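You operate a simulated robot arm through the tools that you are given. There is no shell and no other tool. Be economical: measure what you need, move in short steps, check, and stop when the job is done.

Carry out the task below with a simulated two-armed robot. There is one attempt and no reset: what you move stays moved.

TASK
Brush cushion and chest clean, then lay the cushion on the chest.
Fine: Use the yellow hand broom and lay it back; both hands on the blue cushion; the chest stays shut. Drop and damage nothing, leave nothing switched on. Set down upright: yellow hand broom. What is to be rubbed or washed off counts as gone when no trace of it is left.

Only the result counts: the job must be done as asked and must still hold three seconds after the hand-in. Knocking over, shifting, dropping, spilling or breaking anything else fails it.

THE ROBOT
Two 7-joint arms with two-finger parallel grippers on one trunk, on a base that drives. Base frame: it is fixed to the floor where the robot stands at the start and does not move with it; the origin is under the middle of the robot, x ahead of it, y to its left, z up. Lengths are in cm, angles in degrees, forces in N, time in s.
The left shoulder is at the start at [5, 17.7, 115.4], the right one opposite. With the tool pointing down near the work surface each hand reaches from about 10 to 68 cm from the robot's upright axis, wherever it stands, measured 20 degrees to its own side. Places, roughly: green lid top [120, 110, 50]; lid of the green chest [120, 110, 50]. Payload 3.43 kg a hand.
The TCP of each hand is the grasp point between the finger pads, 3.4 cm short of the fingertips. In the tool frame z runs along the fingers and y along their closing line. The gripper opens to 12.8 cm. The fingers are 2.4 cm wide and 1.2 cm thick; the gripper's body (4.8 by 13 cm) begins 9.6 cm behind the TCP.
Orientation is that of the tool frame in the base frame, as a unit quaternion [x, y, z, w]. With the fingers straight down and closing along the base's y, the tool's x points along the base's -x, its y along +y and its z along -z.

THE INTERFACE
- The arms move only by the tool arm_command. It takes "left_rows", "right_rows" or both (then of equal length, played together; a hand with none holds still); each is a list that holds one entry, the list of rows, each a list of 7 numbers: the shift along the base's x, y, z in cm, then the turn, a rotation vector about the base's x, y, z in degrees, then the closure, from 0 (fully open) to 1 (shut). In form: [[[tx, ty, tz, wx, wy, wz, claw], ...]]. A call has 1 to 8 rows; each row shifts and turns the commanded pose from where the row before left it. A row lasts 0.2 s, in which the tool goes at most 5 cm and 8.6 degrees; a call with a longer step from one row to the next is refused whole, and so is a gripper value outside its range. Where a pose cannot be reached the arm comes as near as it can. A force on the tool above 40 N (or 10 N above the force at the start of the call, whichever is more), or a blocked arm, ends the call early, and 0.2 s more pass. Each finger travels about 10.8 cm/s and halts on what it meets, pressing with about 39 N; the grip force reading is that of the motor and also rises with nothing between the fingers. The clock runs only during rows and for 0.2 s after the last one: add rows that do not move to give the fingers time. It gives the time, the measured TCP pose, the force on the tool (base axes), the opening and the grip force at its end, in the units of the frame above (readings bear some noise), with the torque about the TCP (base axes, N m) and any sound that the robot's microphone picked up, and new pictures: "show" is both (left out), scene, wrist or none (wrist: the cameras of the hands that moved).
- Cameras (640 x 400 px; columns grow to the right, rows downward): "scene" is now at [14.47, 3.71, 130.76]; the picture's right is [0.44, -0.90, 0.00], its down [-0.58, -0.29, -0.76] and it looks along [0.68, 0.34, -0.65] (base axes); focal length 264 px, centre (320, 200). "left" rides on the left gripper at [7.6, 1.1, -16] in its tool frame; the picture's right is [-0.15, 0.99, 0.00], its down [-0.88, -0.13, -0.46] and it looks along [-0.45, -0.07, 0.89] (tool axes); focal length 234 px, centre (320, 200). "right" rides on the right gripper at [7.6, -1.1, -16] in its tool frame; the picture's right is [0.15, 0.99, 0.00], its down [-0.88, 0.13, -0.46] and it looks along [-0.45, 0.07, 0.89] (tool axes); focal length 234 px, centre (320, 200). There is no depth. A picture from a camera that has moved, and an enlarged one, comes with that camera's place and axes in the base frame and with its lens.
- raise_lower(by): slides the trunk up (or, below 0, down) by that many cm; the arms and the scene camera ride with it, the base frame stays. It gives what a move gives, with no picture.
- roll_base(legs): drives the robot by 1 to 6 legs, each [ahead, turn to the left] in cm and degrees, along the robot's own axes; the way and the turn of a leg run together, so that a leg with both is an arc; at most 150 cm and 180 degrees a leg. The arms and the cameras ride along, it lands a little off, and it stops where it bumps. It gives what a move gives, and a new picture of the scene camera.
- pan_tilt(pan, tilt): turns the head with the scene camera to pan (to the left, within 80 degrees either way) and tilt (down, from -29 to 69), counted from straight ahead of the robot. It gives what a move gives, and a new picture of the scene camera.
- zoom(camera, box): a new picture of the part [left, top, right, bottom] of that camera's present view, enlarged. No time passes.
- finish_job(): hands the job in; it is judged then, once.

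Go step by step. Nothing tells you exact positions but the pictures and the camera data: compare them with the known pose of the tool, close in by small moves and look again before you grip or let go. The budget is 120 turns and 260 pictures, counting those below and the enlarged ones. Unless the task says otherwise, let go and move clear before handing in, and close with one line.

The tools are called as name(argument=value, ...) on one line, values as JSON. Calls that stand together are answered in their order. arm_command: Moves the arms, as the interface text tells. Its arguments: {"type":"object","properties":{"left_rows":{"type":"array","items":{"type":"array","items":{"type":"array","items":{"type":"number"}}}},"right_rows":{"type":"array","items":{"type":"array","items":{"type":"array","items":{"type":"number"}}}},"show":{"type":"string","enum":["both","scene","wrist","none"]}},"required":[]} The other tools are called the same way: raise_lower (by) slides the trunk up or down; roll_base (legs) drives the base; pan_tilt (pan, tilt) turns the head that bears the scene camera; zoom (camera, box) takes an enlarged picture of a part of a camera's view; finish_job () hands the job in.

At the start:

```text
clock: 0.0
left_ee_pos: [38.79, 45.79, 110.58]
left_orientation: [0.0, 1.0, 0.001, 0.0]
left_wrist_force: [-0.4, -0.3, -0.7]
left_moment: [-0.01, -0.02, 0.02]
left_grip_width: 12.81
left_gripper_force: 0.1
right_ee_pos: [37.01, 4.03, 108.82]
right_orientation: [0.0, 1.0, 0.0, 0.0]
right_wrist_force: [0.9, 0.4, -0.3]
right_moment: [0.01, 0.01, -0.01]
right_grip_width: 12.79
right_gripper_force: 0.0
trunk travel left (down, up): [-32.5, 7.6]
robot x, y, heading: [-0.15, -0.39, -0.1]
head pan, tilt: [26.2, 40.4]
```

scene: 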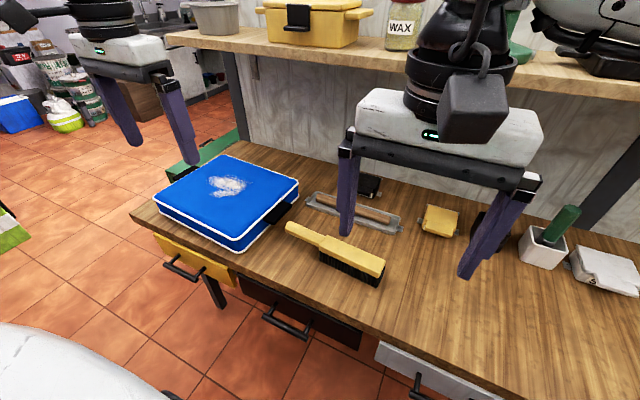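
right: 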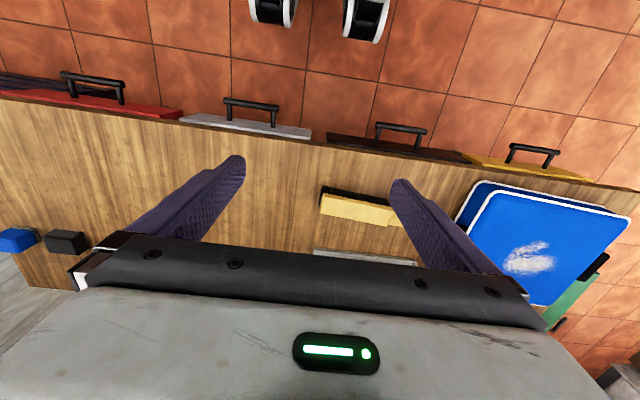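
left: 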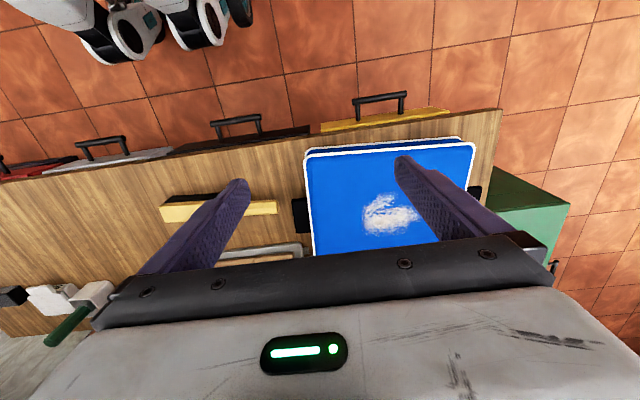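

I see the blue cushion with a dust patch, the yellow hand broom to its right, and something green beyond the left end of the bench. I'll look toward the chest and zoom in on the broom first.

zoom(camera="scene", box=[130, 130, 410, 305])

pan_tilt(pan=50, tilt=30)

```text
2.29 times, centred on (270, 218) of scene
camera zoom: at [14.47, 3.71, 130.76], right [0.44, -0.9, 0.0], down [-0.58, -0.29, -0.76], along [0.68, 0.34, -0.65], focal length 603 px, centre (434, 160)
```

zoom: 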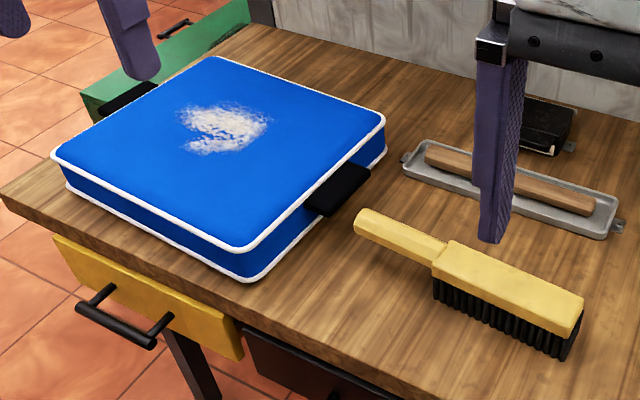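

```text
clock: 0.9
left_ee_pos: [38.74, 45.89, 110.42]
left_orientation: [0.0, 1.0, 0.0, 0.001]
left_wrist_force: [0.2, 1.2, -0.6]
left_moment: [0.0, 0.01, 0.01]
left_grip_width: 12.81
left_gripper_force: 0.1
right_ee_pos: [36.9, 4.07, 108.86]
right_orientation: [0.001, 1.0, 0.0, 0.0]
right_wrist_force: [-0.3, -0.9, -0.4]
right_moment: [0.0, -0.01, -0.01]
right_grip_width: 12.84
right_gripper_force: 0.1
trunk travel left (down, up): [-32.5, 7.6]
robot x, y, heading: [-0.16, 0.07, 0.0]
head pan, tilt: [50.0, 30.0]
camera scene: at [12.68, 6.89, 132.35], right [0.77, -0.64, 0.0], down [-0.32, -0.38, -0.87], along [0.56, 0.66, -0.5], focal length 264 px, centre (320, 200)
```

scene: 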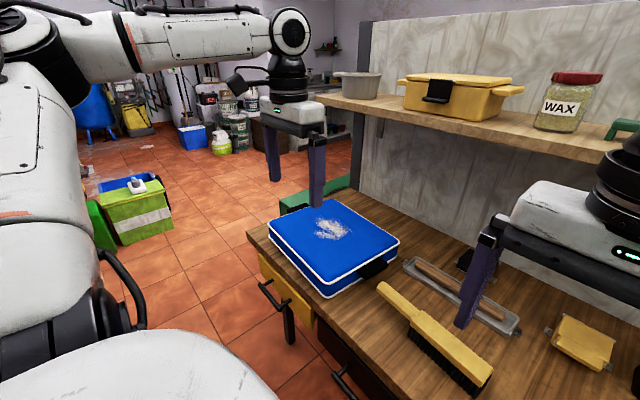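

The cushion spans about x 45–73, y 41–74, with its dust near (60,58). The broom lies along y, with the handle at about (55,22–33) and the block end at y≈7. I'll shift the robot about 33 cm to the left so that the left hand can reach everything.

roll_base(legs=[[0, 90], [33, 0], [0, -90]])

pan_tilt(pan=0, tilt=50)

```text
clock: 10.7
left_ee_pos: [38.46, 79.09, 110.55]
left_orientation: [-0.005, 1.0, 0.0, 0.0]
left_wrist_force: [0.6, 0.4, 0.6]
left_moment: [0.0, 0.0, 0.0]
left_grip_width: 12.79
left_gripper_force: 0.0
right_ee_pos: [37.03, 37.27, 108.81]
right_orientation: [-0.005, 1.0, 0.0, 0.001]
right_wrist_force: [-0.3, -0.1, -0.3]
right_moment: [0.0, -0.01, 0.0]
right_grip_width: 12.81
right_gripper_force: 0.1
trunk travel left (down, up): [-32.5, 7.6]
robot x, y, heading: [-0.01, 33.13, 0.6]
head pan, tilt: [50.0, 30.0]
camera scene: at [12.7, 39.95, 132.35], right [0.77, -0.64, 0.0], down [-0.32, -0.39, -0.87], along [0.55, 0.67, -0.5], focal length 264 px, centre (320, 200)
```

scene: 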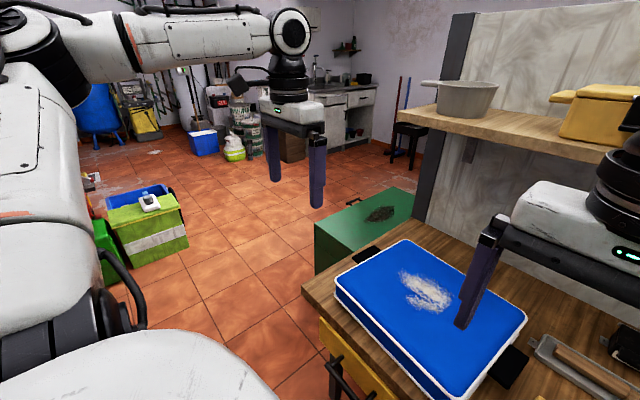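

```text
clock: 11.9
left_ee_pos: [38.33, 79.15, 110.56]
left_orientation: [-0.005, 1.0, 0.001, 0.0]
left_wrist_force: [-0.3, 0.5, -0.2]
left_moment: [-0.01, 0.0, 0.04]
left_grip_width: 12.8
left_gripper_force: 0.1
right_ee_pos: [37.08, 37.45, 108.83]
right_orientation: [-0.005, 1.0, -0.001, 0.0]
right_wrist_force: [0.9, 0.3, 0.8]
right_moment: [0.01, 0.01, -0.01]
right_grip_width: 12.81
right_gripper_force: 0.1
trunk travel left (down, up): [-32.5, 7.6]
robot x, y, heading: [0.25, 32.73, 0.7]
head pan, tilt: [0.0, 50.0]
camera scene: at [14.66, 33.06, 129.4], right [0.01, -1.0, 0.0], down [-0.77, -0.01, -0.64], along [0.64, 0.01, -0.77], focal length 264 px, centre (320, 200)
```

scene: 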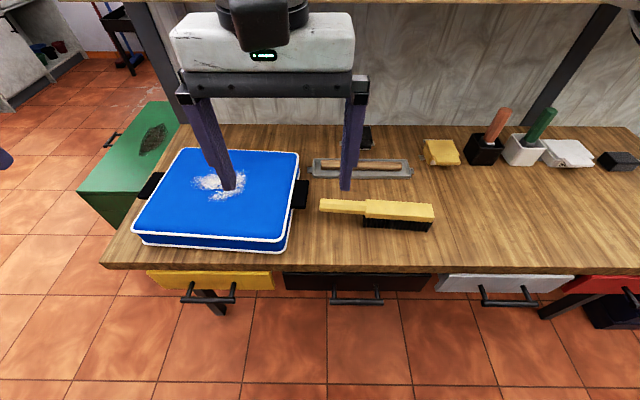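

The dirt on the chest is a dark patch at about (120,117), and the chest is open to its +y side. First I'll move the right arm out of the way and bring the left hand over the broom handle at about (54.7,27), turned to close along x.

arm_command(left_rows=[[[0, -4.5, 0, 0, 0, -8.5, 0], [0, -4.5, 0, 0, 0, -8.5, 0], [0, -4.5, 0, 0, 0, -8.5, 0], [0, -4.5, 0, 0, 0, -8.5, 0], [0, -4.5, 0, 0, 0, -8.5, 0], [0, -4.5, 0, 0, 0, -8.5, 0], [0, -4.5, 0, 0, 0, -8.5, 0], [0, -4.5, 0, 0, 0, -8.5, 0]]], right_rows=[[[0, -4.9, 0, 0, 0, 0, 0], [0, -4.9, 0, 0, 0, 0, 0], [0, -4.9, 0, 0, 0, 0, 0], [0, -4.9, 0, 0, 0, 0, 0], [0, -4.9, 0, 0, 0, 0, 0], [0, -4.9, 0, 0, 0, 0, 0], [0, -4.9, 0, 0, 0, 0, 0], [0, -4.9, 0, 0, 0, 0, 0]]], show="none")

arm_command(left_rows=[[[3, -2.6, -2, 0, 0, -8.4, 0], [3, -2.6, -2, 0, 0, -8.4, 0], [3, -2.6, -2, 0, 0, -5.9, 0], [3, -2.6, -2, 0, 0, 0, 0], [2, -2.6, -3, 0, 0, 0, 0], [2.3, -3.1, -3, 0, 0, 0, 0], [0, 0, 0, 0, 0, 0, 0]]])

```text
clock: 13.7
left_ee_pos: [36.49, 44.47, 111.46]
left_orientation: [0.554, 0.833, 0.002, 0.001]
left_wrist_force: [1.1, -0.2, -0.1]
left_moment: [0.03, -0.05, -0.02]
left_grip_width: 12.82
left_gripper_force: 0.1
left hand out of reach, approached as far as the arm can: row 8
right_ee_pos: [37.01, -1.85, 108.84]
right_orientation: [-0.006, 1.0, 0.001, 0.001]
right_wrist_force: [-0.3, 0.1, -0.1]
right_moment: [0.04, -0.04, -0.01]
right_grip_width: 12.81
right_gripper_force: 0.1
trunk travel left (down, up): [-32.5, 7.6]
robot x, y, heading: [0.4, 32.83, 0.6]
head pan, tilt: [0.0, 50.0]
```

```text
clock: 15.3
left_ee_pos: [42.96, 46.42, 107.92]
left_orientation: [0.708, 0.706, -0.001, 0.001]
left_wrist_force: [0.1, 0.0, -0.3]
left_moment: [0.01, -0.03, 0.0]
left_grip_width: 12.8
left_gripper_force: 0.1
left hand out of reach, approached as far as the arm can: row 1, 2, 3, 4, 5, 6
right_ee_pos: [37.12, -1.69, 108.8]
right_orientation: [-0.005, 1.0, -0.001, 0.0]
right_wrist_force: [-0.1, -0.4, 0.3]
right_moment: [0.0, 0.02, 0.01]
right_grip_width: 12.81
right_gripper_force: 0.0
trunk travel left (down, up): [-32.5, 7.6]
robot x, y, heading: [0.03, 32.8, 0.9]
head pan, tilt: [0.0, 50.0]
camera scene: at [14.65, 33.05, 129.4], right [0.01, -1.0, 0.0], down [-0.77, -0.01, -0.64], along [0.64, 0.01, -0.77], focal length 264 px, centre (320, 200)
camera left: at [44.11, 53.89, 123.95], right [0.99, -0.15, 0.0], down [-0.13, -0.88, 0.46], along [-0.07, -0.45, -0.89], focal length 234 px, centre (320, 200)
```

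scene: 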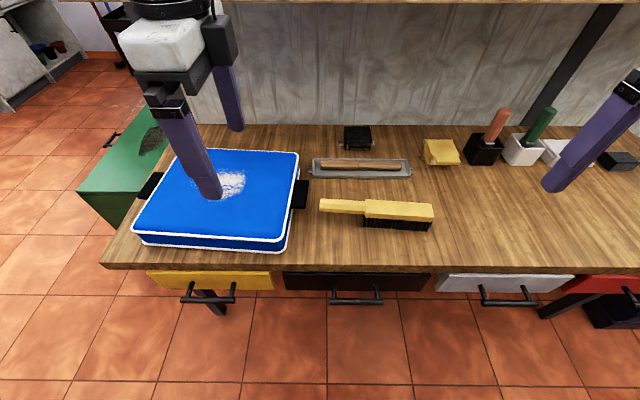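
left: 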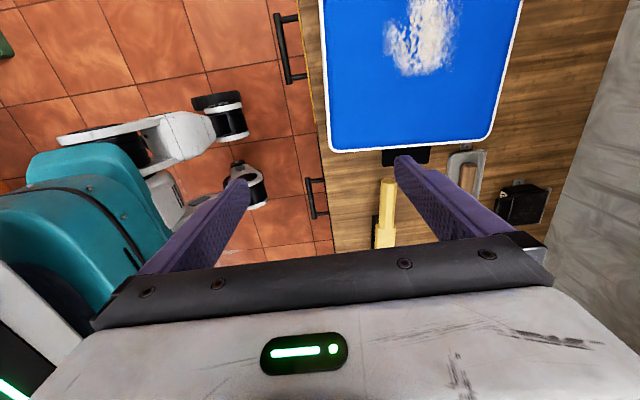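

The left hand stopped short of the pose. I'll try a few more steps to see whether it can carry on from here.

arm_command(left_rows=[[[0, 0, -4, 0, 0, 0, 0], [0, 0, -4, 0, 0, 0, 0], [2, -2, 0, 0, 0, 0, 0], [2, -2, 0, 0, 0, 0, 0], [0, 0, 0, 0, 0, 0, 0]]], show="none")

```text
clock: 16.5
left_ee_pos: [44.45, 46.58, 100.09]
left_orientation: [0.708, 0.706, -0.001, 0.001]
left_wrist_force: [-0.3, 0.0, -0.1]
left_moment: [0.01, 0.0, -0.03]
left_grip_width: 12.76
left_gripper_force: 0.0
left hand out of reach, approached as far as the arm can: row 3, 4
right_ee_pos: [37.26, -1.7, 108.89]
right_orientation: [-0.005, 1.0, 0.001, 0.001]
right_wrist_force: [-1.6, -0.4, 0.0]
right_moment: [0.0, -0.01, 0.02]
right_grip_width: 12.81
right_gripper_force: 0.1
trunk travel left (down, up): [-32.5, 7.6]
robot x, y, heading: [-0.18, 33.08, 0.6]
head pan, tilt: [0.0, 50.0]
```

The left wrist can't turn fully in that direction this close to the body. Turning the base about 32° to the right fixes this, because the broom then lies to the left hand's own side.

roll_base(legs=[[0, -32]])

```text
clock: 18.4
left_ee_pos: [44.88, 21.02, 100.22]
left_orientation: [0.874, 0.485, 0.0, 0.001]
left_wrist_force: [-0.5, -0.6, -0.9]
left_moment: [-0.03, 0.02, 0.04]
left_grip_width: 12.82
left_gripper_force: 0.1
right_ee_pos: [13.11, -16.21, 108.75]
right_orientation: [0.27, 0.963, 0.001, 0.001]
right_wrist_force: [-0.6, 0.0, -0.8]
right_moment: [0.01, -0.02, 0.02]
right_grip_width: 12.82
right_gripper_force: 0.1
trunk travel left (down, up): [-32.5, 7.6]
robot x, y, heading: [0.18, 32.63, -31.5]
head pan, tilt: [0.0, 50.0]
camera scene: at [12.48, 25.23, 129.4], right [-0.52, -0.85, 0.0], down [-0.65, 0.4, -0.64], along [0.55, -0.33, -0.77], focal length 264 px, centre (320, 200)
```

scene: 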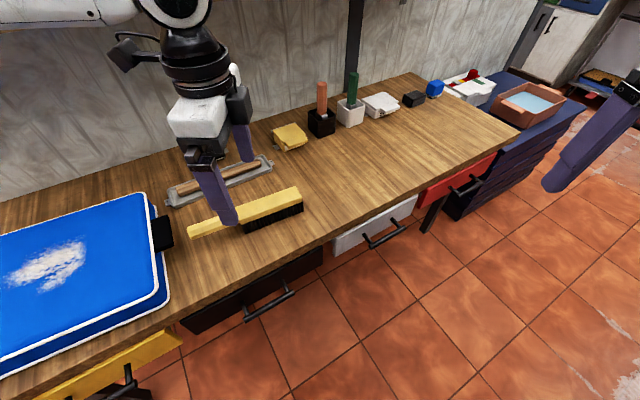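

arm_command(left_rows=[[[2.5, 1.5, -2, 0, 0, 6.8, 0], [2.5, 1.5, -2, 0, 0, 6.8, 0], [2.5, 1.5, -2, 0, 0, 6.8, 0], [2.3, 1.5, -3, 0, 0, 6.8, 0], [0, 0, 0, 0, 0, 0, 0]]])

```text
clock: 19.6
left_ee_pos: [54.75, 27.12, 91.17]
left_orientation: [0.736, 0.677, 0.0, 0.002]
left_wrist_force: [0.6, 0.9, 0.5]
left_moment: [-0.01, -0.03, 0.02]
left_grip_width: 12.78
left_gripper_force: 0.1
right_ee_pos: [13.19, -16.14, 108.71]
right_orientation: [0.272, 0.962, 0.0, 0.0]
right_wrist_force: [-0.1, -0.6, 0.1]
right_moment: [-0.01, -0.01, 0.0]
right_grip_width: 12.8
right_gripper_force: 0.0
trunk travel left (down, up): [-32.5, 7.6]
robot x, y, heading: [0.53, 32.57, -31.3]
head pan, tilt: [0.0, 50.0]
camera scene: at [12.48, 25.25, 129.4], right [-0.52, -0.85, 0.0], down [-0.65, 0.4, -0.64], along [0.55, -0.33, -0.77], focal length 264 px, centre (320, 200)
camera left: at [56.48, 34.51, 107.2], right [0.97, -0.23, 0.0], down [-0.2, -0.87, 0.46], along [-0.1, -0.45, -0.89], focal length 234 px, centre (320, 200)
```

scene: 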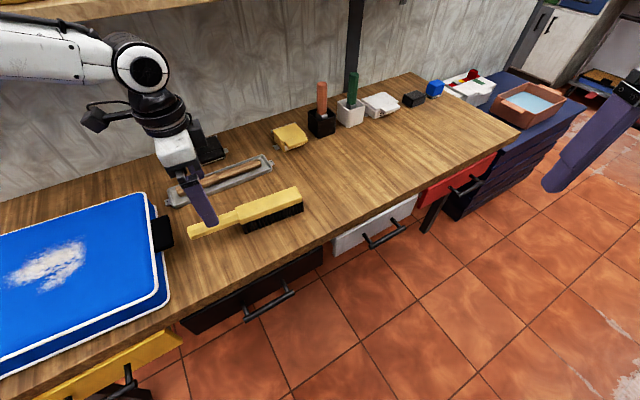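
left: 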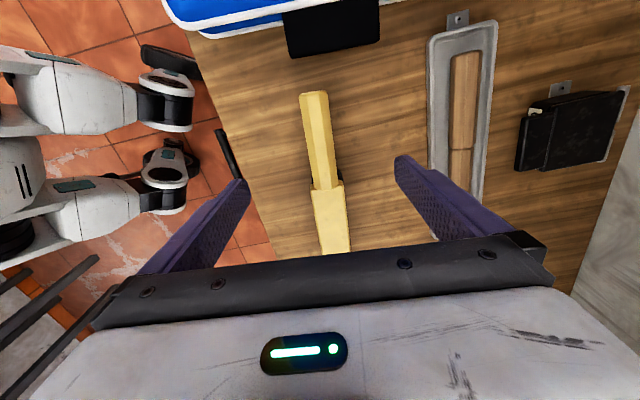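

The handle centre is near x≈55.2 at y≈26.5 and its top is at z≈80. I'll descend with the fingers partly closed, then look again.

arm_command(left_rows=[[[0.5, 0, -4, 0, 0, 2, 0.3], [0, -0.3, -4, 0, 0, 0, 0.55], [0, 0, -3.2, 0, 0, 0, 0.6], [0, 0, 0, 0, 0, 0, 0.6], [0, 0, 0, 0, 0, 0, 0.6]]])

zoom(camera="scene", box=[130, 130, 330, 255])

```text
clock: 20.8
left_ee_pos: [54.43, 29.34, 81.97]
left_orientation: [0.724, 0.689, 0.0, 0.002]
left_wrist_force: [-0.6, -0.2, 0.0]
left_moment: [0.02, 0.03, 0.0]
left_grip_width: 5.13
left_gripper_force: 0.0
left hand out of reach, approached as far as the arm can: row 2, 3
right_ee_pos: [13.15, -16.15, 108.76]
right_orientation: [0.271, 0.963, 0.0, -0.001]
right_wrist_force: [-0.6, -0.8, 0.5]
right_moment: [0.06, 0.01, 0.0]
right_grip_width: 12.78
right_gripper_force: 0.1
trunk travel left (down, up): [-32.5, 7.6]
robot x, y, heading: [-0.12, 33.05, -31.2]
head pan, tilt: [0.0, 50.0]
camera scene: at [12.51, 25.25, 129.4], right [-0.52, -0.85, 0.0], down [-0.65, 0.4, -0.64], along [0.55, -0.33, -0.77], focal length 264 px, centre (320, 200)
camera left: at [55.86, 36.88, 98.02], right [0.98, -0.2, 0.0], down [-0.17, -0.87, 0.46], along [-0.09, -0.45, -0.89], focal length 234 px, centre (320, 200)
```

scene: 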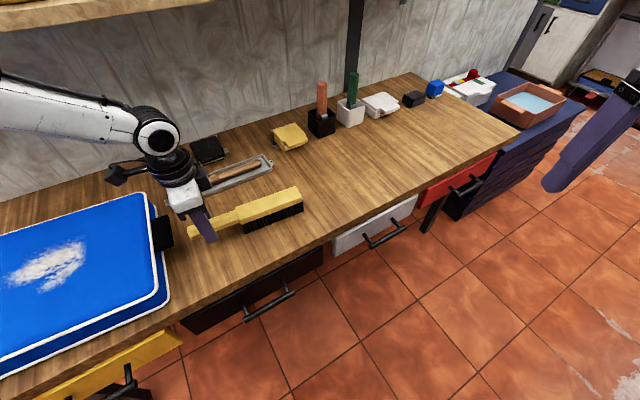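
left: 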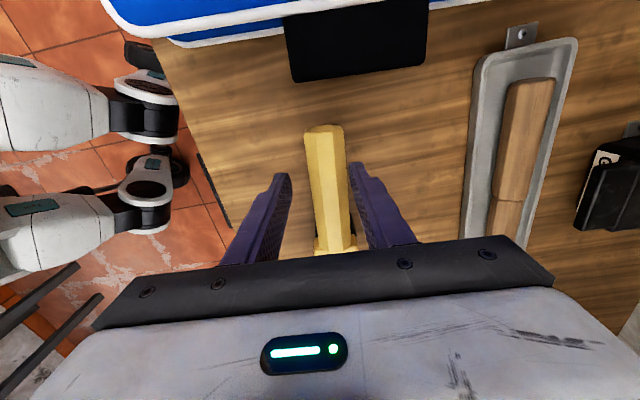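

```text
3.20 times, centred on (230, 192) of scene
camera zoom: at [12.51, 25.25, 129.4], right [-0.52, -0.85, 0.0], down [-0.65, 0.4, -0.64], along [0.55, -0.33, -0.77], focal length 844 px, centre (608, 224)
```

zoom: 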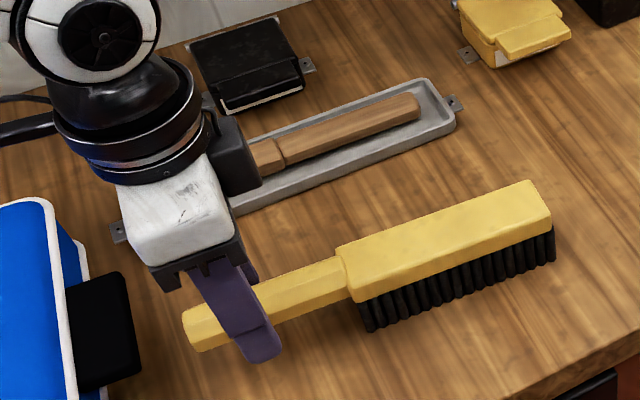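

The hand is well placed along the handle at y≈29 but can't go lower from this arm pose. I'll lower the trunk 3 cm to bring the fingers down around it.

raise_lower(by=-3)

arm_command(left_rows=[[[0.6, 0, 0, 0, 0, 0, 0.6], [0, 0, 0, 0, 0, 0, 0.6]]])

zoom(camera="scene", box=[130, 130, 330, 255])

```text
clock: 21.6
left_ee_pos: [54.44, 29.44, 79.17]
left_orientation: [0.723, 0.69, -0.002, 0.002]
left_wrist_force: [-0.3, -0.2, -0.2]
left_moment: [-0.03, 0.01, 0.01]
left_grip_width: 5.12
left_gripper_force: 0.1
right_ee_pos: [13.09, -16.02, 105.75]
right_orientation: [0.271, 0.963, 0.0, 0.0]
right_wrist_force: [-0.1, -0.8, 0.2]
right_moment: [-0.01, 0.02, -0.01]
right_grip_width: 12.84
right_gripper_force: 0.0
trunk travel left (down, up): [-29.5, 10.6]
robot x, y, heading: [0.19, 32.82, -31.5]
head pan, tilt: [0.0, 50.0]
```

```text
clock: 22.2
left_ee_pos: [54.94, 29.4, 79.08]
left_orientation: [0.724, 0.689, -0.002, 0.004]
left_wrist_force: [-0.4, 0.7, -0.1]
left_moment: [-0.02, 0.02, -0.03]
left_grip_width: 5.1
left_gripper_force: 0.1
right_ee_pos: [13.13, -16.14, 105.88]
right_orientation: [0.27, 0.963, 0.0, 0.0]
right_wrist_force: [-0.2, 0.1, 0.3]
right_moment: [0.04, 0.03, -0.02]
right_grip_width: 12.77
right_gripper_force: 0.0
trunk travel left (down, up): [-29.5, 10.6]
robot x, y, heading: [-0.39, 32.95, -31.4]
head pan, tilt: [0.0, 50.0]
camera scene: at [12.5, 25.25, 126.4], right [-0.52, -0.85, 0.0], down [-0.65, 0.4, -0.64], along [0.55, -0.33, -0.77], focal length 264 px, centre (320, 200)
camera left: at [56.42, 37.01, 95.07], right [0.98, -0.19, 0.0], down [-0.17, -0.87, 0.46], along [-0.09, -0.45, -0.89], focal length 234 px, centre (320, 200)
```

scene: 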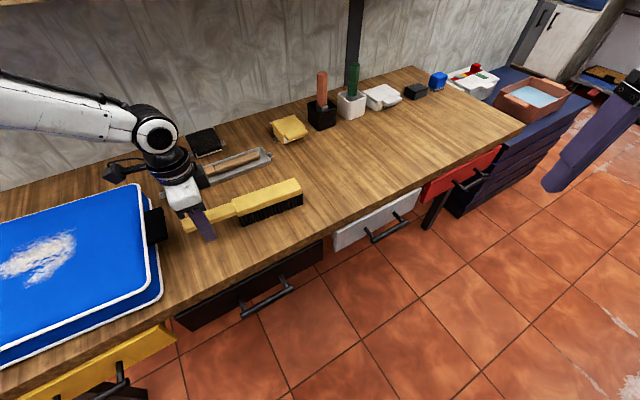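
left: 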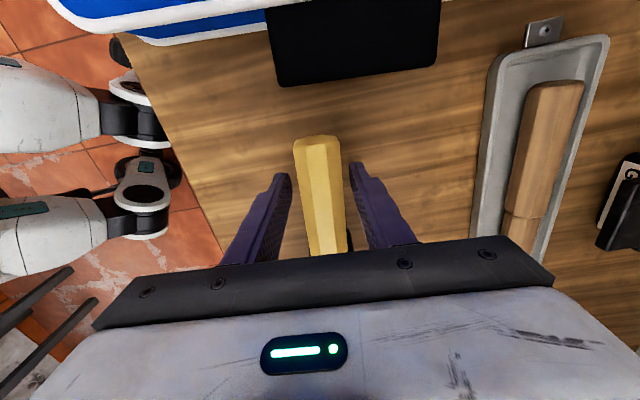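

```text
3.20 times, centred on (230, 192) of scene
camera zoom: at [12.5, 25.25, 126.4], right [-0.52, -0.85, 0.0], down [-0.65, 0.4, -0.64], along [0.55, -0.33, -0.77], focal length 844 px, centre (608, 224)
```

zoom: 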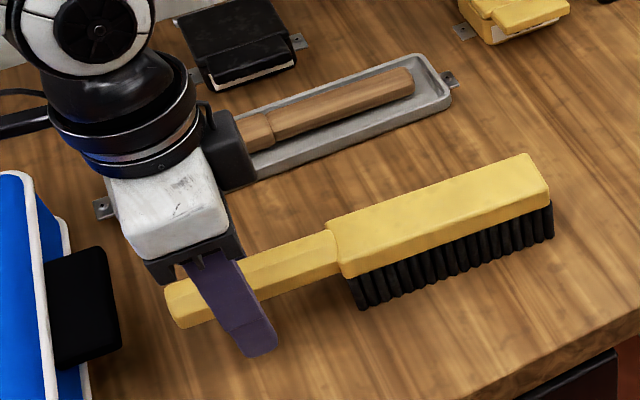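

The handle sits centred between the fingers, so I'll close on it.

arm_command(left_rows=[[[0, 0, 0, 0, 0, 0, 0.75], [0, 0, 0, 0, 0, 0, 1], [0, 0, 0, 0, 0, 0, 1], [0, 0, 0, 0, 0, 0, 1], [0, 0, 0, 0, 0, 0, 1]]], show="wrist")

zoom(camera="scene", box=[130, 130, 330, 255])

```text
clock: 23.4
left_ee_pos: [54.9, 29.54, 79.11]
left_orientation: [0.725, 0.689, -0.002, 0.004]
left_wrist_force: [0.0, -0.7, 0.5]
left_moment: [-0.14, 0.1, -0.19]
left_grip_width: 3.1
left_gripper_force: 39.0
right_ee_pos: [13.15, -16.13, 105.9]
right_orientation: [0.27, 0.963, 0.0, 0.0]
right_wrist_force: [0.1, 0.4, 0.0]
right_moment: [0.01, -0.05, 0.01]
right_grip_width: 12.77
right_gripper_force: 0.2
trunk travel left (down, up): [-29.5, 10.6]
robot x, y, heading: [0.2, 33.28, -31.3]
head pan, tilt: [0.0, 50.0]
camera left: at [56.4, 37.0, 95.08], right [0.98, -0.2, 0.0], down [-0.18, -0.87, 0.46], along [-0.09, -0.45, -0.89], focal length 234 px, centre (320, 200)
```

left: 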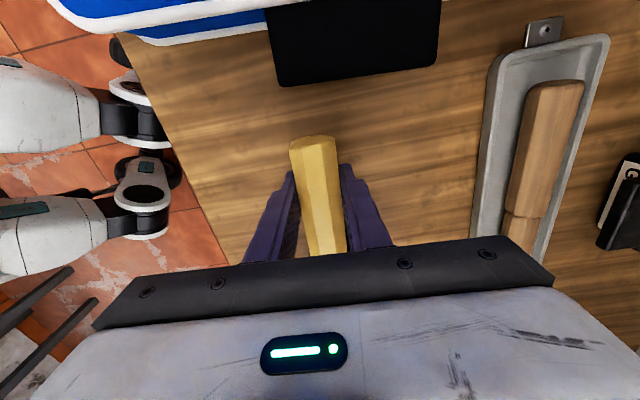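

```text
3.20 times, centred on (230, 192) of scene
camera zoom: at [12.5, 25.25, 126.4], right [-0.52, -0.85, 0.0], down [-0.65, 0.4, -0.64], along [0.55, -0.33, -0.77], focal length 844 px, centre (608, 224)
```

zoom: 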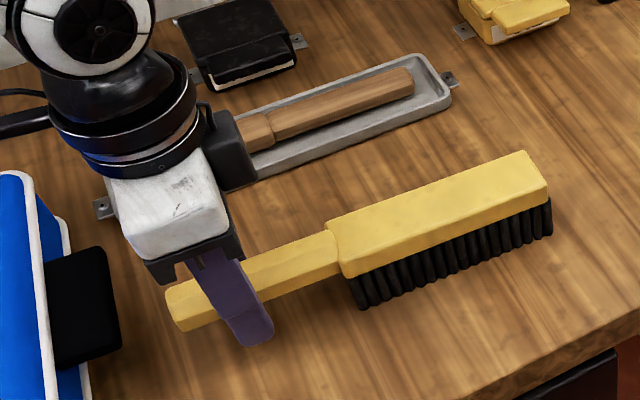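

The handle is gripped at 3.1 cm wide, with the hand at (54.9,29.5,79.1) while the bristles stand on the bench. I'll lift it straight up, then turn the base back.

arm_command(left_rows=[[[0, 0, 2, 0, 0, 0, 1], [0, 0, 3, 0, 0, 0, 1], [0, 0, 4, 0, 0, 0, 1], [0, 0, 4, 0, 0, 0, 1], [0, 0, 4, 0, 0, 0, 1], [0, 0, 0, 0, 0, 0, 1]]])

```text
clock: 24.8
left_ee_pos: [54.88, 29.33, 96.02]
left_orientation: [0.724, 0.69, -0.001, 0.001]
left_wrist_force: [-0.3, -0.3, -3.1]
left_moment: [0.33, 0.0, 0.0]
left_grip_width: 3.1
left_gripper_force: 39.3
right_ee_pos: [13.13, -16.11, 105.94]
right_orientation: [0.271, 0.963, 0.0, 0.0]
right_wrist_force: [0.3, 0.1, 0.9]
right_moment: [0.01, 0.0, 0.01]
right_grip_width: 12.8
right_gripper_force: 0.0
trunk travel left (down, up): [-29.5, 10.6]
robot x, y, heading: [0.4, 32.39, -31.3]
head pan, tilt: [0.0, 50.0]
camera scene: at [12.54, 25.25, 126.39], right [-0.52, -0.85, 0.0], down [-0.65, 0.4, -0.64], along [0.55, -0.33, -0.77], focal length 264 px, centre (320, 200)
camera left: at [56.4, 36.82, 112.0], right [0.98, -0.2, 0.0], down [-0.17, -0.87, 0.46], along [-0.09, -0.45, -0.89], focal length 234 px, centre (320, 200)
```

scene: 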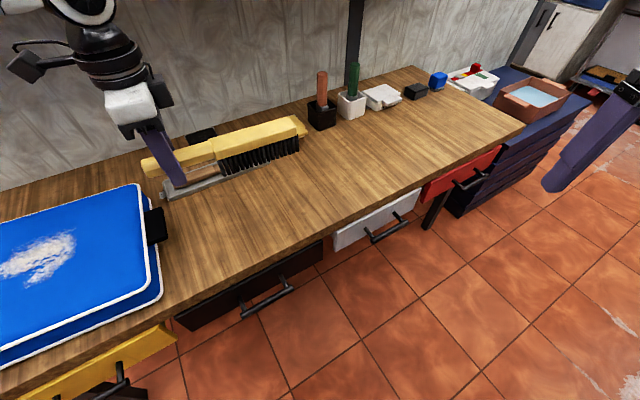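
left: 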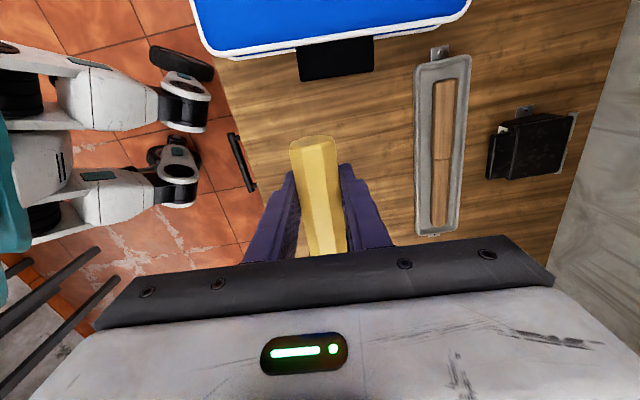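

roll_base(legs=[[0, 31]])

arm_command(left_rows=[[[-1, 0.2, -1, 0, 0, 8, 1], [-1, 0.2, -1, 0, 0, 8, 1], [-1, 0.2, -1, 0, 0, 8, 1], [0, 0, -1, 0, 0, 8, 1], [0, 0, 0, 0, 0, 8, 1], [0, 0, 0, 0, 0, 8, 1], [0, 0, 0, 0, 0, 8, 1], [0, 0, 0, 0, 0, 6, 1]]])

```text
clock: 26.7
left_ee_pos: [48.97, 58.19, 96.06]
left_orientation: [0.513, 0.859, -0.001, 0.001]
left_wrist_force: [0.6, -0.2, -2.2]
left_moment: [0.3, 0.18, -0.04]
left_grip_width: 3.1
left_gripper_force: 38.8
right_ee_pos: [36.75, -2.12, 105.78]
right_orientation: [0.001, 1.0, 0.0, 0.0]
right_wrist_force: [0.3, -1.0, 0.0]
right_moment: [-0.05, -0.03, 0.0]
right_grip_width: 12.8
right_gripper_force: 0.0
trunk travel left (down, up): [-29.5, 10.6]
robot x, y, heading: [0.0, 33.27, -0.3]
head pan, tilt: [0.0, 50.0]
camera scene: at [14.68, 32.91, 126.39], right [0.0, -1.0, 0.0], down [-0.77, 0.0, -0.64], along [0.64, 0.0, -0.77], focal length 264 px, centre (320, 200)
```

scene: 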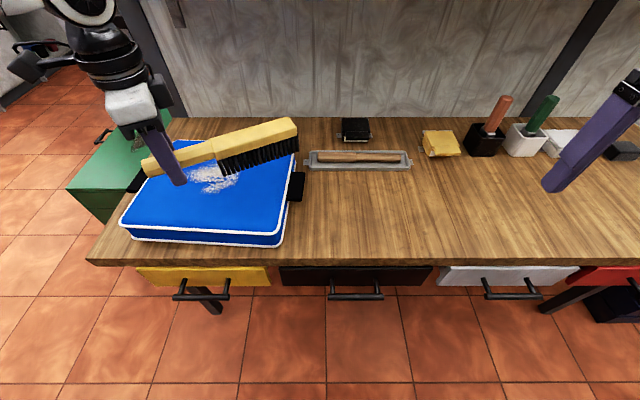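

```text
clock: 28.5
left_ee_pos: [45.86, 58.81, 91.93]
left_orientation: [-0.004, 1.0, 0.001, 0.001]
left_wrist_force: [-0.3, 0.1, -2.5]
left_moment: [0.02, 0.35, -0.01]
left_grip_width: 3.11
left_gripper_force: 39.0
right_ee_pos: [36.9, -2.23, 105.75]
right_orientation: [0.0, 1.0, 0.0, 0.0]
right_wrist_force: [1.0, -0.5, 0.3]
right_moment: [0.01, -0.03, -0.04]
right_grip_width: 12.81
right_gripper_force: 0.0
trunk travel left (down, up): [-29.5, 10.6]
robot x, y, heading: [-0.19, 33.34, -0.1]
head pan, tilt: [0.0, 50.0]
camera scene: at [14.68, 32.88, 126.39], right [0.0, -1.0, 0.0], down [-0.77, 0.0, -0.64], along [0.64, 0.0, -0.77], focal length 264 px, centre (320, 200)
camera left: at [38.2, 59.79, 107.96], right [0.14, 0.99, 0.0], down [0.88, -0.12, 0.46], along [0.45, -0.06, -0.89], focal length 234 px, centre (320, 200)
```

scene: 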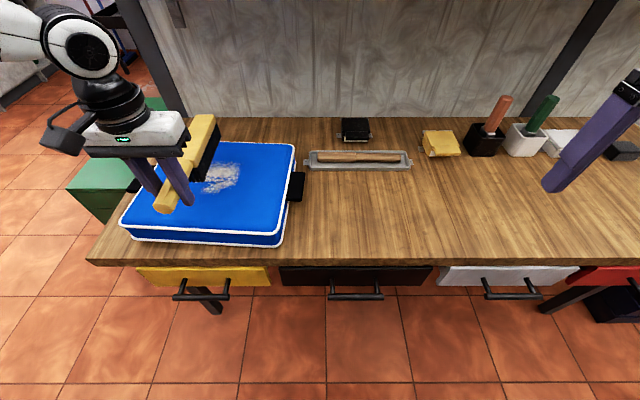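
left: 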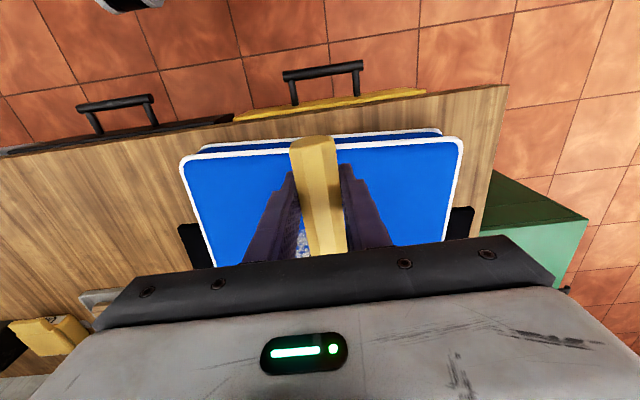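

The broom now points forward over the cushion with the dust at about (60,57). I'll move beside the patch and lower it gently until the bristles touch.

arm_command(left_rows=[[[0, 3, 0, 0, 0, 0, 1], [0, 3, -2, 0, 0, 0, 1], [0, 0, -1.5, 0, 0, 0, 1], [0, 0, -0.5, 0, 0, 0, 1], [0, 0, -0.5, 0, 0, 0, 1], [0, 0, -0.5, 0, 0, 0, 1]]])

zoom(camera="scene", box=[100, 90, 300, 215])

```text
clock: 29.9
left_ee_pos: [45.9, 64.87, 86.97]
left_orientation: [-0.004, 1.0, 0.002, 0.001]
left_wrist_force: [-0.7, 0.8, -2.7]
left_moment: [-0.03, 0.32, 0.02]
left_grip_width: 3.13
left_gripper_force: 39.2
right_ee_pos: [36.78, -2.3, 105.74]
right_orientation: [0.001, 1.0, 0.0, 0.001]
right_wrist_force: [0.1, -0.6, -0.7]
right_moment: [-0.02, -0.02, 0.01]
right_grip_width: 12.79
right_gripper_force: 0.0
trunk travel left (down, up): [-29.5, 10.6]
robot x, y, heading: [0.36, 32.68, -0.4]
head pan, tilt: [0.0, 50.0]
camera scene: at [14.68, 32.88, 126.39], right [0.0, -1.0, 0.0], down [-0.77, 0.0, -0.64], along [0.64, 0.0, -0.77], focal length 264 px, centre (320, 200)
camera left: at [38.21, 65.84, 102.96], right [0.14, 0.99, 0.0], down [0.88, -0.12, 0.46], along [0.45, -0.06, -0.89], focal length 234 px, centre (320, 200)
```

scene: 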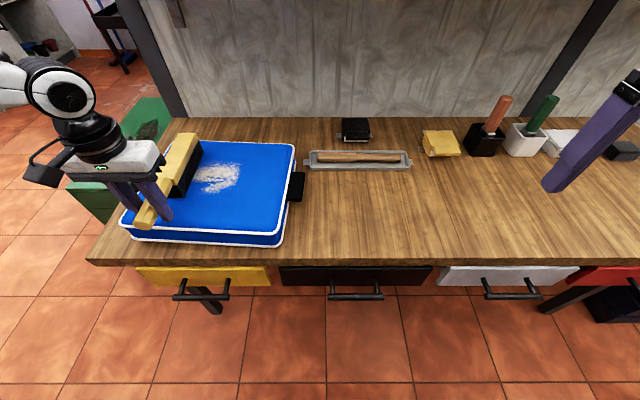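
left: 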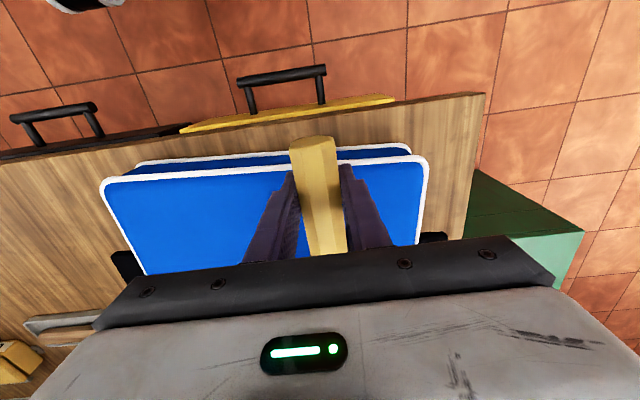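

```text
3.20 times, centred on (200, 152) of scene
camera zoom: at [14.68, 32.88, 126.39], right [0.0, -1.0, 0.0], down [-0.77, 0.0, -0.64], along [0.64, 0.0, -0.77], focal length 844 px, centre (704, 352)
```

zoom: 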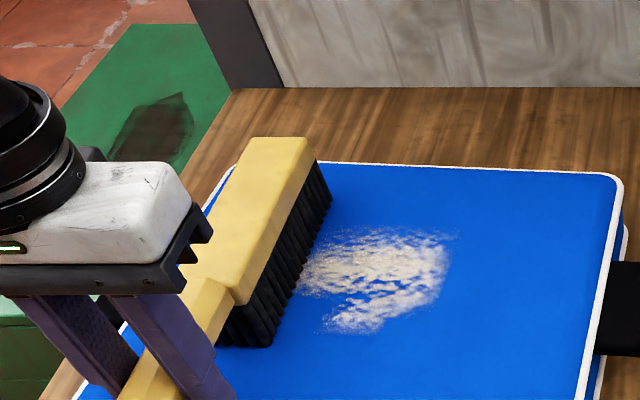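

arm_command(left_rows=[[[-1, 1, -0.4, 0, 0, 0, 1], [0, 0, -0.4, 0, 0, 0, 1], [0, 0, 0, 0, 0, 0, 1]]], show="none")

zoom(camera="scene", box=[100, 90, 300, 215])

```text
clock: 30.7
left_ee_pos: [44.77, 65.75, 86.48]
left_orientation: [-0.003, 1.0, 0.001, 0.005]
left_wrist_force: [-1.1, 2.0, 19.0]
left_moment: [0.03, -1.07, 0.3]
left_grip_width: 3.13
left_gripper_force: 38.9
right_ee_pos: [36.58, -2.3, 105.8]
right_orientation: [0.001, 1.0, 0.001, 0.0]
right_wrist_force: [0.9, -0.4, 0.9]
right_moment: [-0.07, -0.03, 0.01]
right_grip_width: 12.8
right_gripper_force: 0.0
trunk travel left (down, up): [-29.5, 10.6]
robot x, y, heading: [0.04, 32.81, -0.3]
head pan, tilt: [0.0, 50.0]
```

```text
3.20 times, centred on (200, 152) of scene
camera zoom: at [14.47, 32.78, 126.45], right [0.0, -1.0, 0.0], down [-0.76, 0.0, -0.64], along [0.64, 0.0, -0.76], focal length 844 px, centre (704, 352)
```

zoom: 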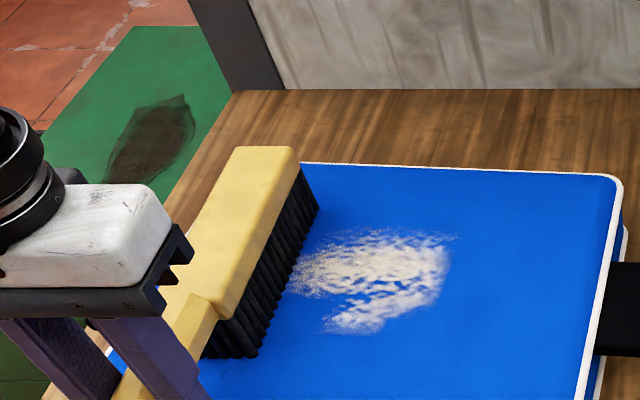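

Contact was at hand z≈86.5 with about 20 N, so I'll ease off slightly and sweep across the patch.

arm_command(left_rows=[[[0, 0, 0.25, 0, 0, 0, 1], [0, -2.5, 0, 0, 0, 0, 1], [0, -2.5, 0, 0, 0, 0, 1], [0, -2.5, 0, 0, 0, 0, 1], [0, -2.5, 0, 0, 0, 0, 1], [0, -2.5, 0, 0, 0, 0, 1], [0, -2.5, 0, 0, 0, 0, 1], [0, -2.5, 0, 0, 0, 0, 1]]], show="none")

zoom(camera="scene", box=[100, 90, 340, 240])

```text
clock: 32.5
left_ee_pos: [44.51, 48.83, 86.53]
left_orientation: [-0.003, 1.0, 0.001, 0.002]
left_wrist_force: [1.0, 0.3, 0.5]
left_moment: [0.07, 0.1, 0.02]
left_grip_width: 3.1
left_gripper_force: 39.0
left hand out of reach, approached as far as the arm can: row 8
right_ee_pos: [36.69, -2.26, 105.76]
right_orientation: [0.002, 1.0, 0.0, 0.001]
right_wrist_force: [-0.7, 0.5, -0.3]
right_moment: [0.04, 0.03, 0.01]
right_grip_width: 12.79
right_gripper_force: 0.0
trunk travel left (down, up): [-29.5, 10.6]
robot x, y, heading: [0.25, 33.39, -0.1]
head pan, tilt: [0.0, 50.0]
```

```text
2.67 times, centred on (220, 165) of scene
camera zoom: at [14.67, 32.85, 126.37], right [0.0, -1.0, 0.0], down [-0.77, 0.0, -0.64], along [0.64, 0.0, -0.77], focal length 703 px, centre (587, 293)
```

zoom: 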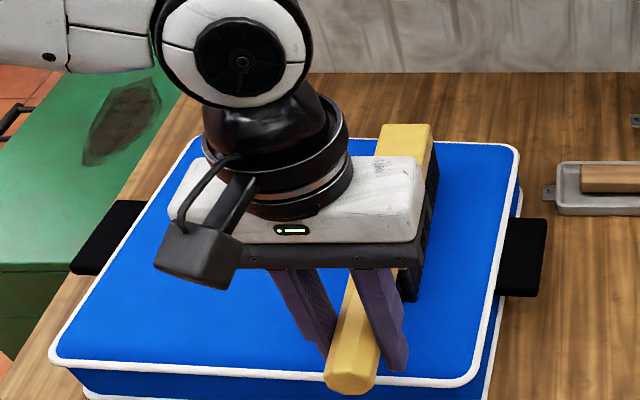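

arm_command(left_rows=[[[0, 2, 3, 0, 0, 0, 1], [0, 4, 3, 0, 0, 0, 1], [0, 5, 0, 0, 0, 0, 1], [0, 5, 0, 0, 0, 0, 1]]], show="none")

zoom(camera="scene", box=[80, 90, 320, 240])

```text
clock: 33.5
left_ee_pos: [44.52, 64.95, 92.7]
left_orientation: [-0.002, 1.0, 0.0, 0.001]
left_wrist_force: [-0.8, 0.4, -3.3]
left_moment: [0.0, 0.35, -0.01]
left_grip_width: 3.11
left_gripper_force: 39.6
right_ee_pos: [36.64, -2.18, 105.83]
right_orientation: [0.001, 1.0, 0.0, 0.0]
right_wrist_force: [-0.3, 0.9, 0.2]
right_moment: [-0.02, -0.03, 0.0]
right_grip_width: 12.82
right_gripper_force: 0.1
trunk travel left (down, up): [-29.5, 10.6]
robot x, y, heading: [0.36, 33.08, -0.3]
head pan, tilt: [0.0, 50.0]
```

```text
2.67 times, centred on (200, 165) of scene
camera zoom: at [14.66, 32.94, 126.4], right [0.0, -1.0, 0.0], down [-0.77, 0.0, -0.64], along [0.64, 0.0, -0.77], focal length 703 px, centre (640, 293)
```

zoom: 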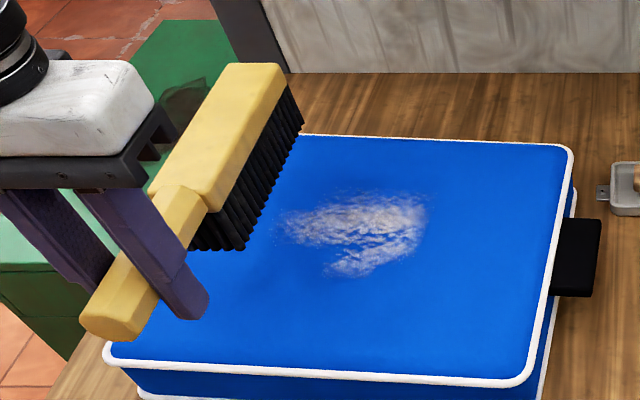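

The patch faded a little, and the cushion hasn't moved. I'll make several back-and-forth strokes with slightly more pressure.

arm_command(left_rows=[[[0, 1, -3, 0, 0, 0, 1], [0, 0, -3, 0, 0, 0, 1], [0, -3, -0.3, 0, 0, 0, 1], [0, -3, 0, 0, 0, 0, 1], [0, -3, 0, 0, 0, 0, 1], [0, -3, 0, 0, 0, 0, 1], [0, -3, 0, 0, 0, 0, 1], [0, 0, 0, 0, 0, 0, 1]]], show="none")

arm_command(left_rows=[[[0, 3, 0, 0, 0, 0, 1], [0, 3, 0, 0, 0, 0, 1], [0, 3, 0, 0, 0, 0, 1], [0, 3, 0, 0, 0, 0, 1], [0, 3, 0, 0, 0, 0, 1], [0, 0, 0, 0, 0, 0, 1]]], show="none")

arm_command(left_rows=[[[0, -3, 0, 0, 0, 0, 1], [0, -3, 0, 0, 0, 0, 1], [0, -3, 0, 0, 0, 0, 1], [0, -3, 0, 0, 0, 0, 1], [0, -3, 0, 0, 0, 0, 1], [0, 0, 0, 0, 0, 0, 1]]], show="none")

arm_command(left_rows=[[[0, 3, 0, 0, 0, 0, 1], [0, 3, 0, 0, 0, 0, 1], [0, 3, 0, 0, 0, 0, 1], [0, 3, 0, 0, 0, 0, 1], [0, 3, 0, 0, 0, 0, 1], [0, 0, 0, 0, 0, 0, 1]]], show="none")

zoom(camera="scene", box=[80, 90, 320, 240])

```text
clock: 35.3
left_ee_pos: [44.42, 50.76, 86.47]
left_orientation: [-0.003, 1.0, 0.0, 0.002]
left_wrist_force: [0.2, 4.1, 7.8]
left_moment: [-0.06, -0.41, 0.26]
left_grip_width: 3.07
left_gripper_force: 39.1
right_ee_pos: [36.7, -2.24, 105.85]
right_orientation: [0.001, 1.0, -0.001, 0.0]
right_wrist_force: [0.4, -0.2, -0.4]
right_moment: [0.0, -0.04, 0.0]
right_grip_width: 12.79
right_gripper_force: 0.0
trunk travel left (down, up): [-29.5, 10.6]
robot x, y, heading: [0.22, 33.14, -0.2]
head pan, tilt: [0.0, 50.0]
```

```text
clock: 36.7
left_ee_pos: [44.4, 65.86, 86.51]
left_orientation: [-0.004, 1.0, 0.001, 0.002]
left_wrist_force: [-0.5, -1.8, 5.4]
left_moment: [-0.3, -0.21, -0.18]
left_grip_width: 3.12
left_gripper_force: 38.9
right_ee_pos: [36.66, -2.27, 105.73]
right_orientation: [0.0, 1.0, 0.0, 0.0]
right_wrist_force: [-0.2, 0.9, -0.2]
right_moment: [-0.02, -0.04, 0.01]
right_grip_width: 12.81
right_gripper_force: 0.0
trunk travel left (down, up): [-29.5, 10.6]
robot x, y, heading: [0.16, 33.1, -0.3]
head pan, tilt: [0.0, 50.0]
```

```text
clock: 38.1
left_ee_pos: [44.44, 50.87, 86.47]
left_orientation: [-0.003, 1.0, 0.001, 0.002]
left_wrist_force: [-0.3, 2.2, 3.2]
left_moment: [-0.02, -0.12, 0.12]
left_grip_width: 3.12
left_gripper_force: 39.3
right_ee_pos: [36.67, -2.19, 105.76]
right_orientation: [0.001, 1.0, 0.0, -0.001]
right_wrist_force: [-0.6, 0.5, 0.1]
right_moment: [-0.02, -0.03, 0.01]
right_grip_width: 12.78
right_gripper_force: 0.0
trunk travel left (down, up): [-29.5, 10.6]
robot x, y, heading: [0.15, 32.49, -0.2]
head pan, tilt: [0.0, 50.0]
```

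```text
clock: 39.5
left_ee_pos: [44.6, 65.8, 86.55]
left_orientation: [-0.004, 1.0, 0.001, 0.002]
left_wrist_force: [0.1, -2.3, 5.9]
left_moment: [-0.21, -0.25, -0.12]
left_grip_width: 3.12
left_gripper_force: 39.1
right_ee_pos: [36.74, -2.16, 105.8]
right_orientation: [0.001, 1.0, 0.001, 0.0]
right_wrist_force: [0.1, -0.1, -0.9]
right_moment: [0.0, 0.02, 0.01]
right_grip_width: 12.82
right_gripper_force: 0.1
trunk travel left (down, up): [-29.5, 10.6]
robot x, y, heading: [-0.0, 33.25, -0.3]
head pan, tilt: [0.0, 50.0]
```

```text
2.67 times, centred on (200, 165) of scene
camera zoom: at [14.61, 32.82, 126.41], right [0.0, -1.0, 0.0], down [-0.77, 0.0, -0.64], along [0.64, 0.0, -0.77], focal length 703 px, centre (640, 293)
```

zoom: 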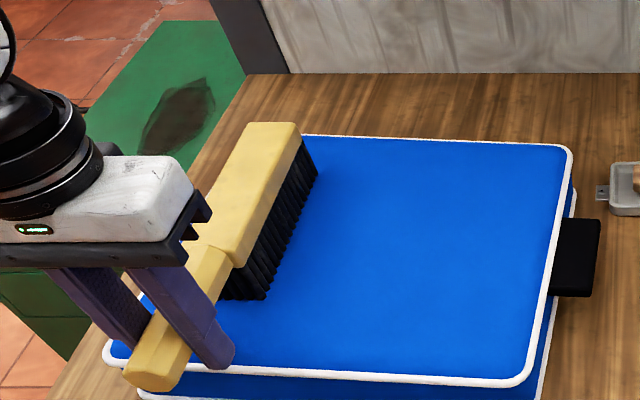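

The cushion looks clean. I'll lift the broom and check closely.

arm_command(left_rows=[[[0, 0, 3, 0, 0, 0, 1], [0, 0, 4, 0, 0, 0, 1], [0, 4, 4, 0, 0, 0, 1], [0, 4, 0, 0, 0, 0, 1], [0, 4, 0, 0, 0, 0, 1]]], show="none")

zoom(camera="scene", box=[120, 130, 310, 249])

pan_tilt(pan=55, tilt=35)

```text
refused: row 3 steps farther than a row can; nothing moved
```

```text
3.36 times, centred on (215, 190) of scene
camera zoom: at [14.61, 32.82, 126.41], right [0.0, -1.0, 0.0], down [-0.77, 0.0, -0.64], along [0.64, 0.0, -0.77], focal length 887 px, centre (673, 235)
```

zoom: 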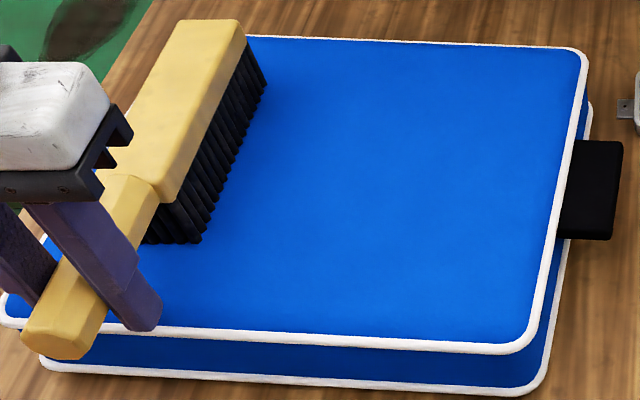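

```text
clock: 40.7
left_ee_pos: [44.67, 65.7, 86.42]
left_orientation: [-0.004, 1.0, 0.001, 0.003]
left_wrist_force: [1.1, 1.2, 8.3]
left_moment: [0.01, -0.48, 0.11]
left_grip_width: 3.12
left_gripper_force: 39.2
right_ee_pos: [36.61, -2.3, 105.93]
right_orientation: [0.001, 1.0, -0.001, 0.0]
right_wrist_force: [0.3, 0.6, -0.3]
right_moment: [0.02, 0.0, -0.01]
right_grip_width: 12.81
right_gripper_force: 0.1
trunk travel left (down, up): [-29.5, 10.6]
robot x, y, heading: [-0.05, 32.7, -0.3]
head pan, tilt: [55.0, 35.0]
camera scene: at [11.97, 40.05, 128.58], right [0.82, -0.58, 0.0], down [-0.33, -0.47, -0.82], along [0.47, 0.67, -0.57], focal length 264 px, centre (320, 200)
```

scene: 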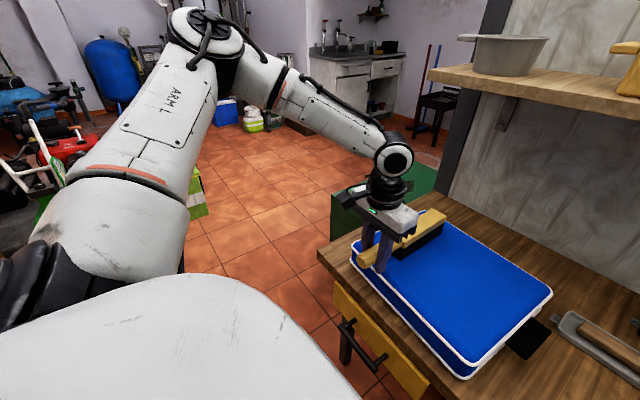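

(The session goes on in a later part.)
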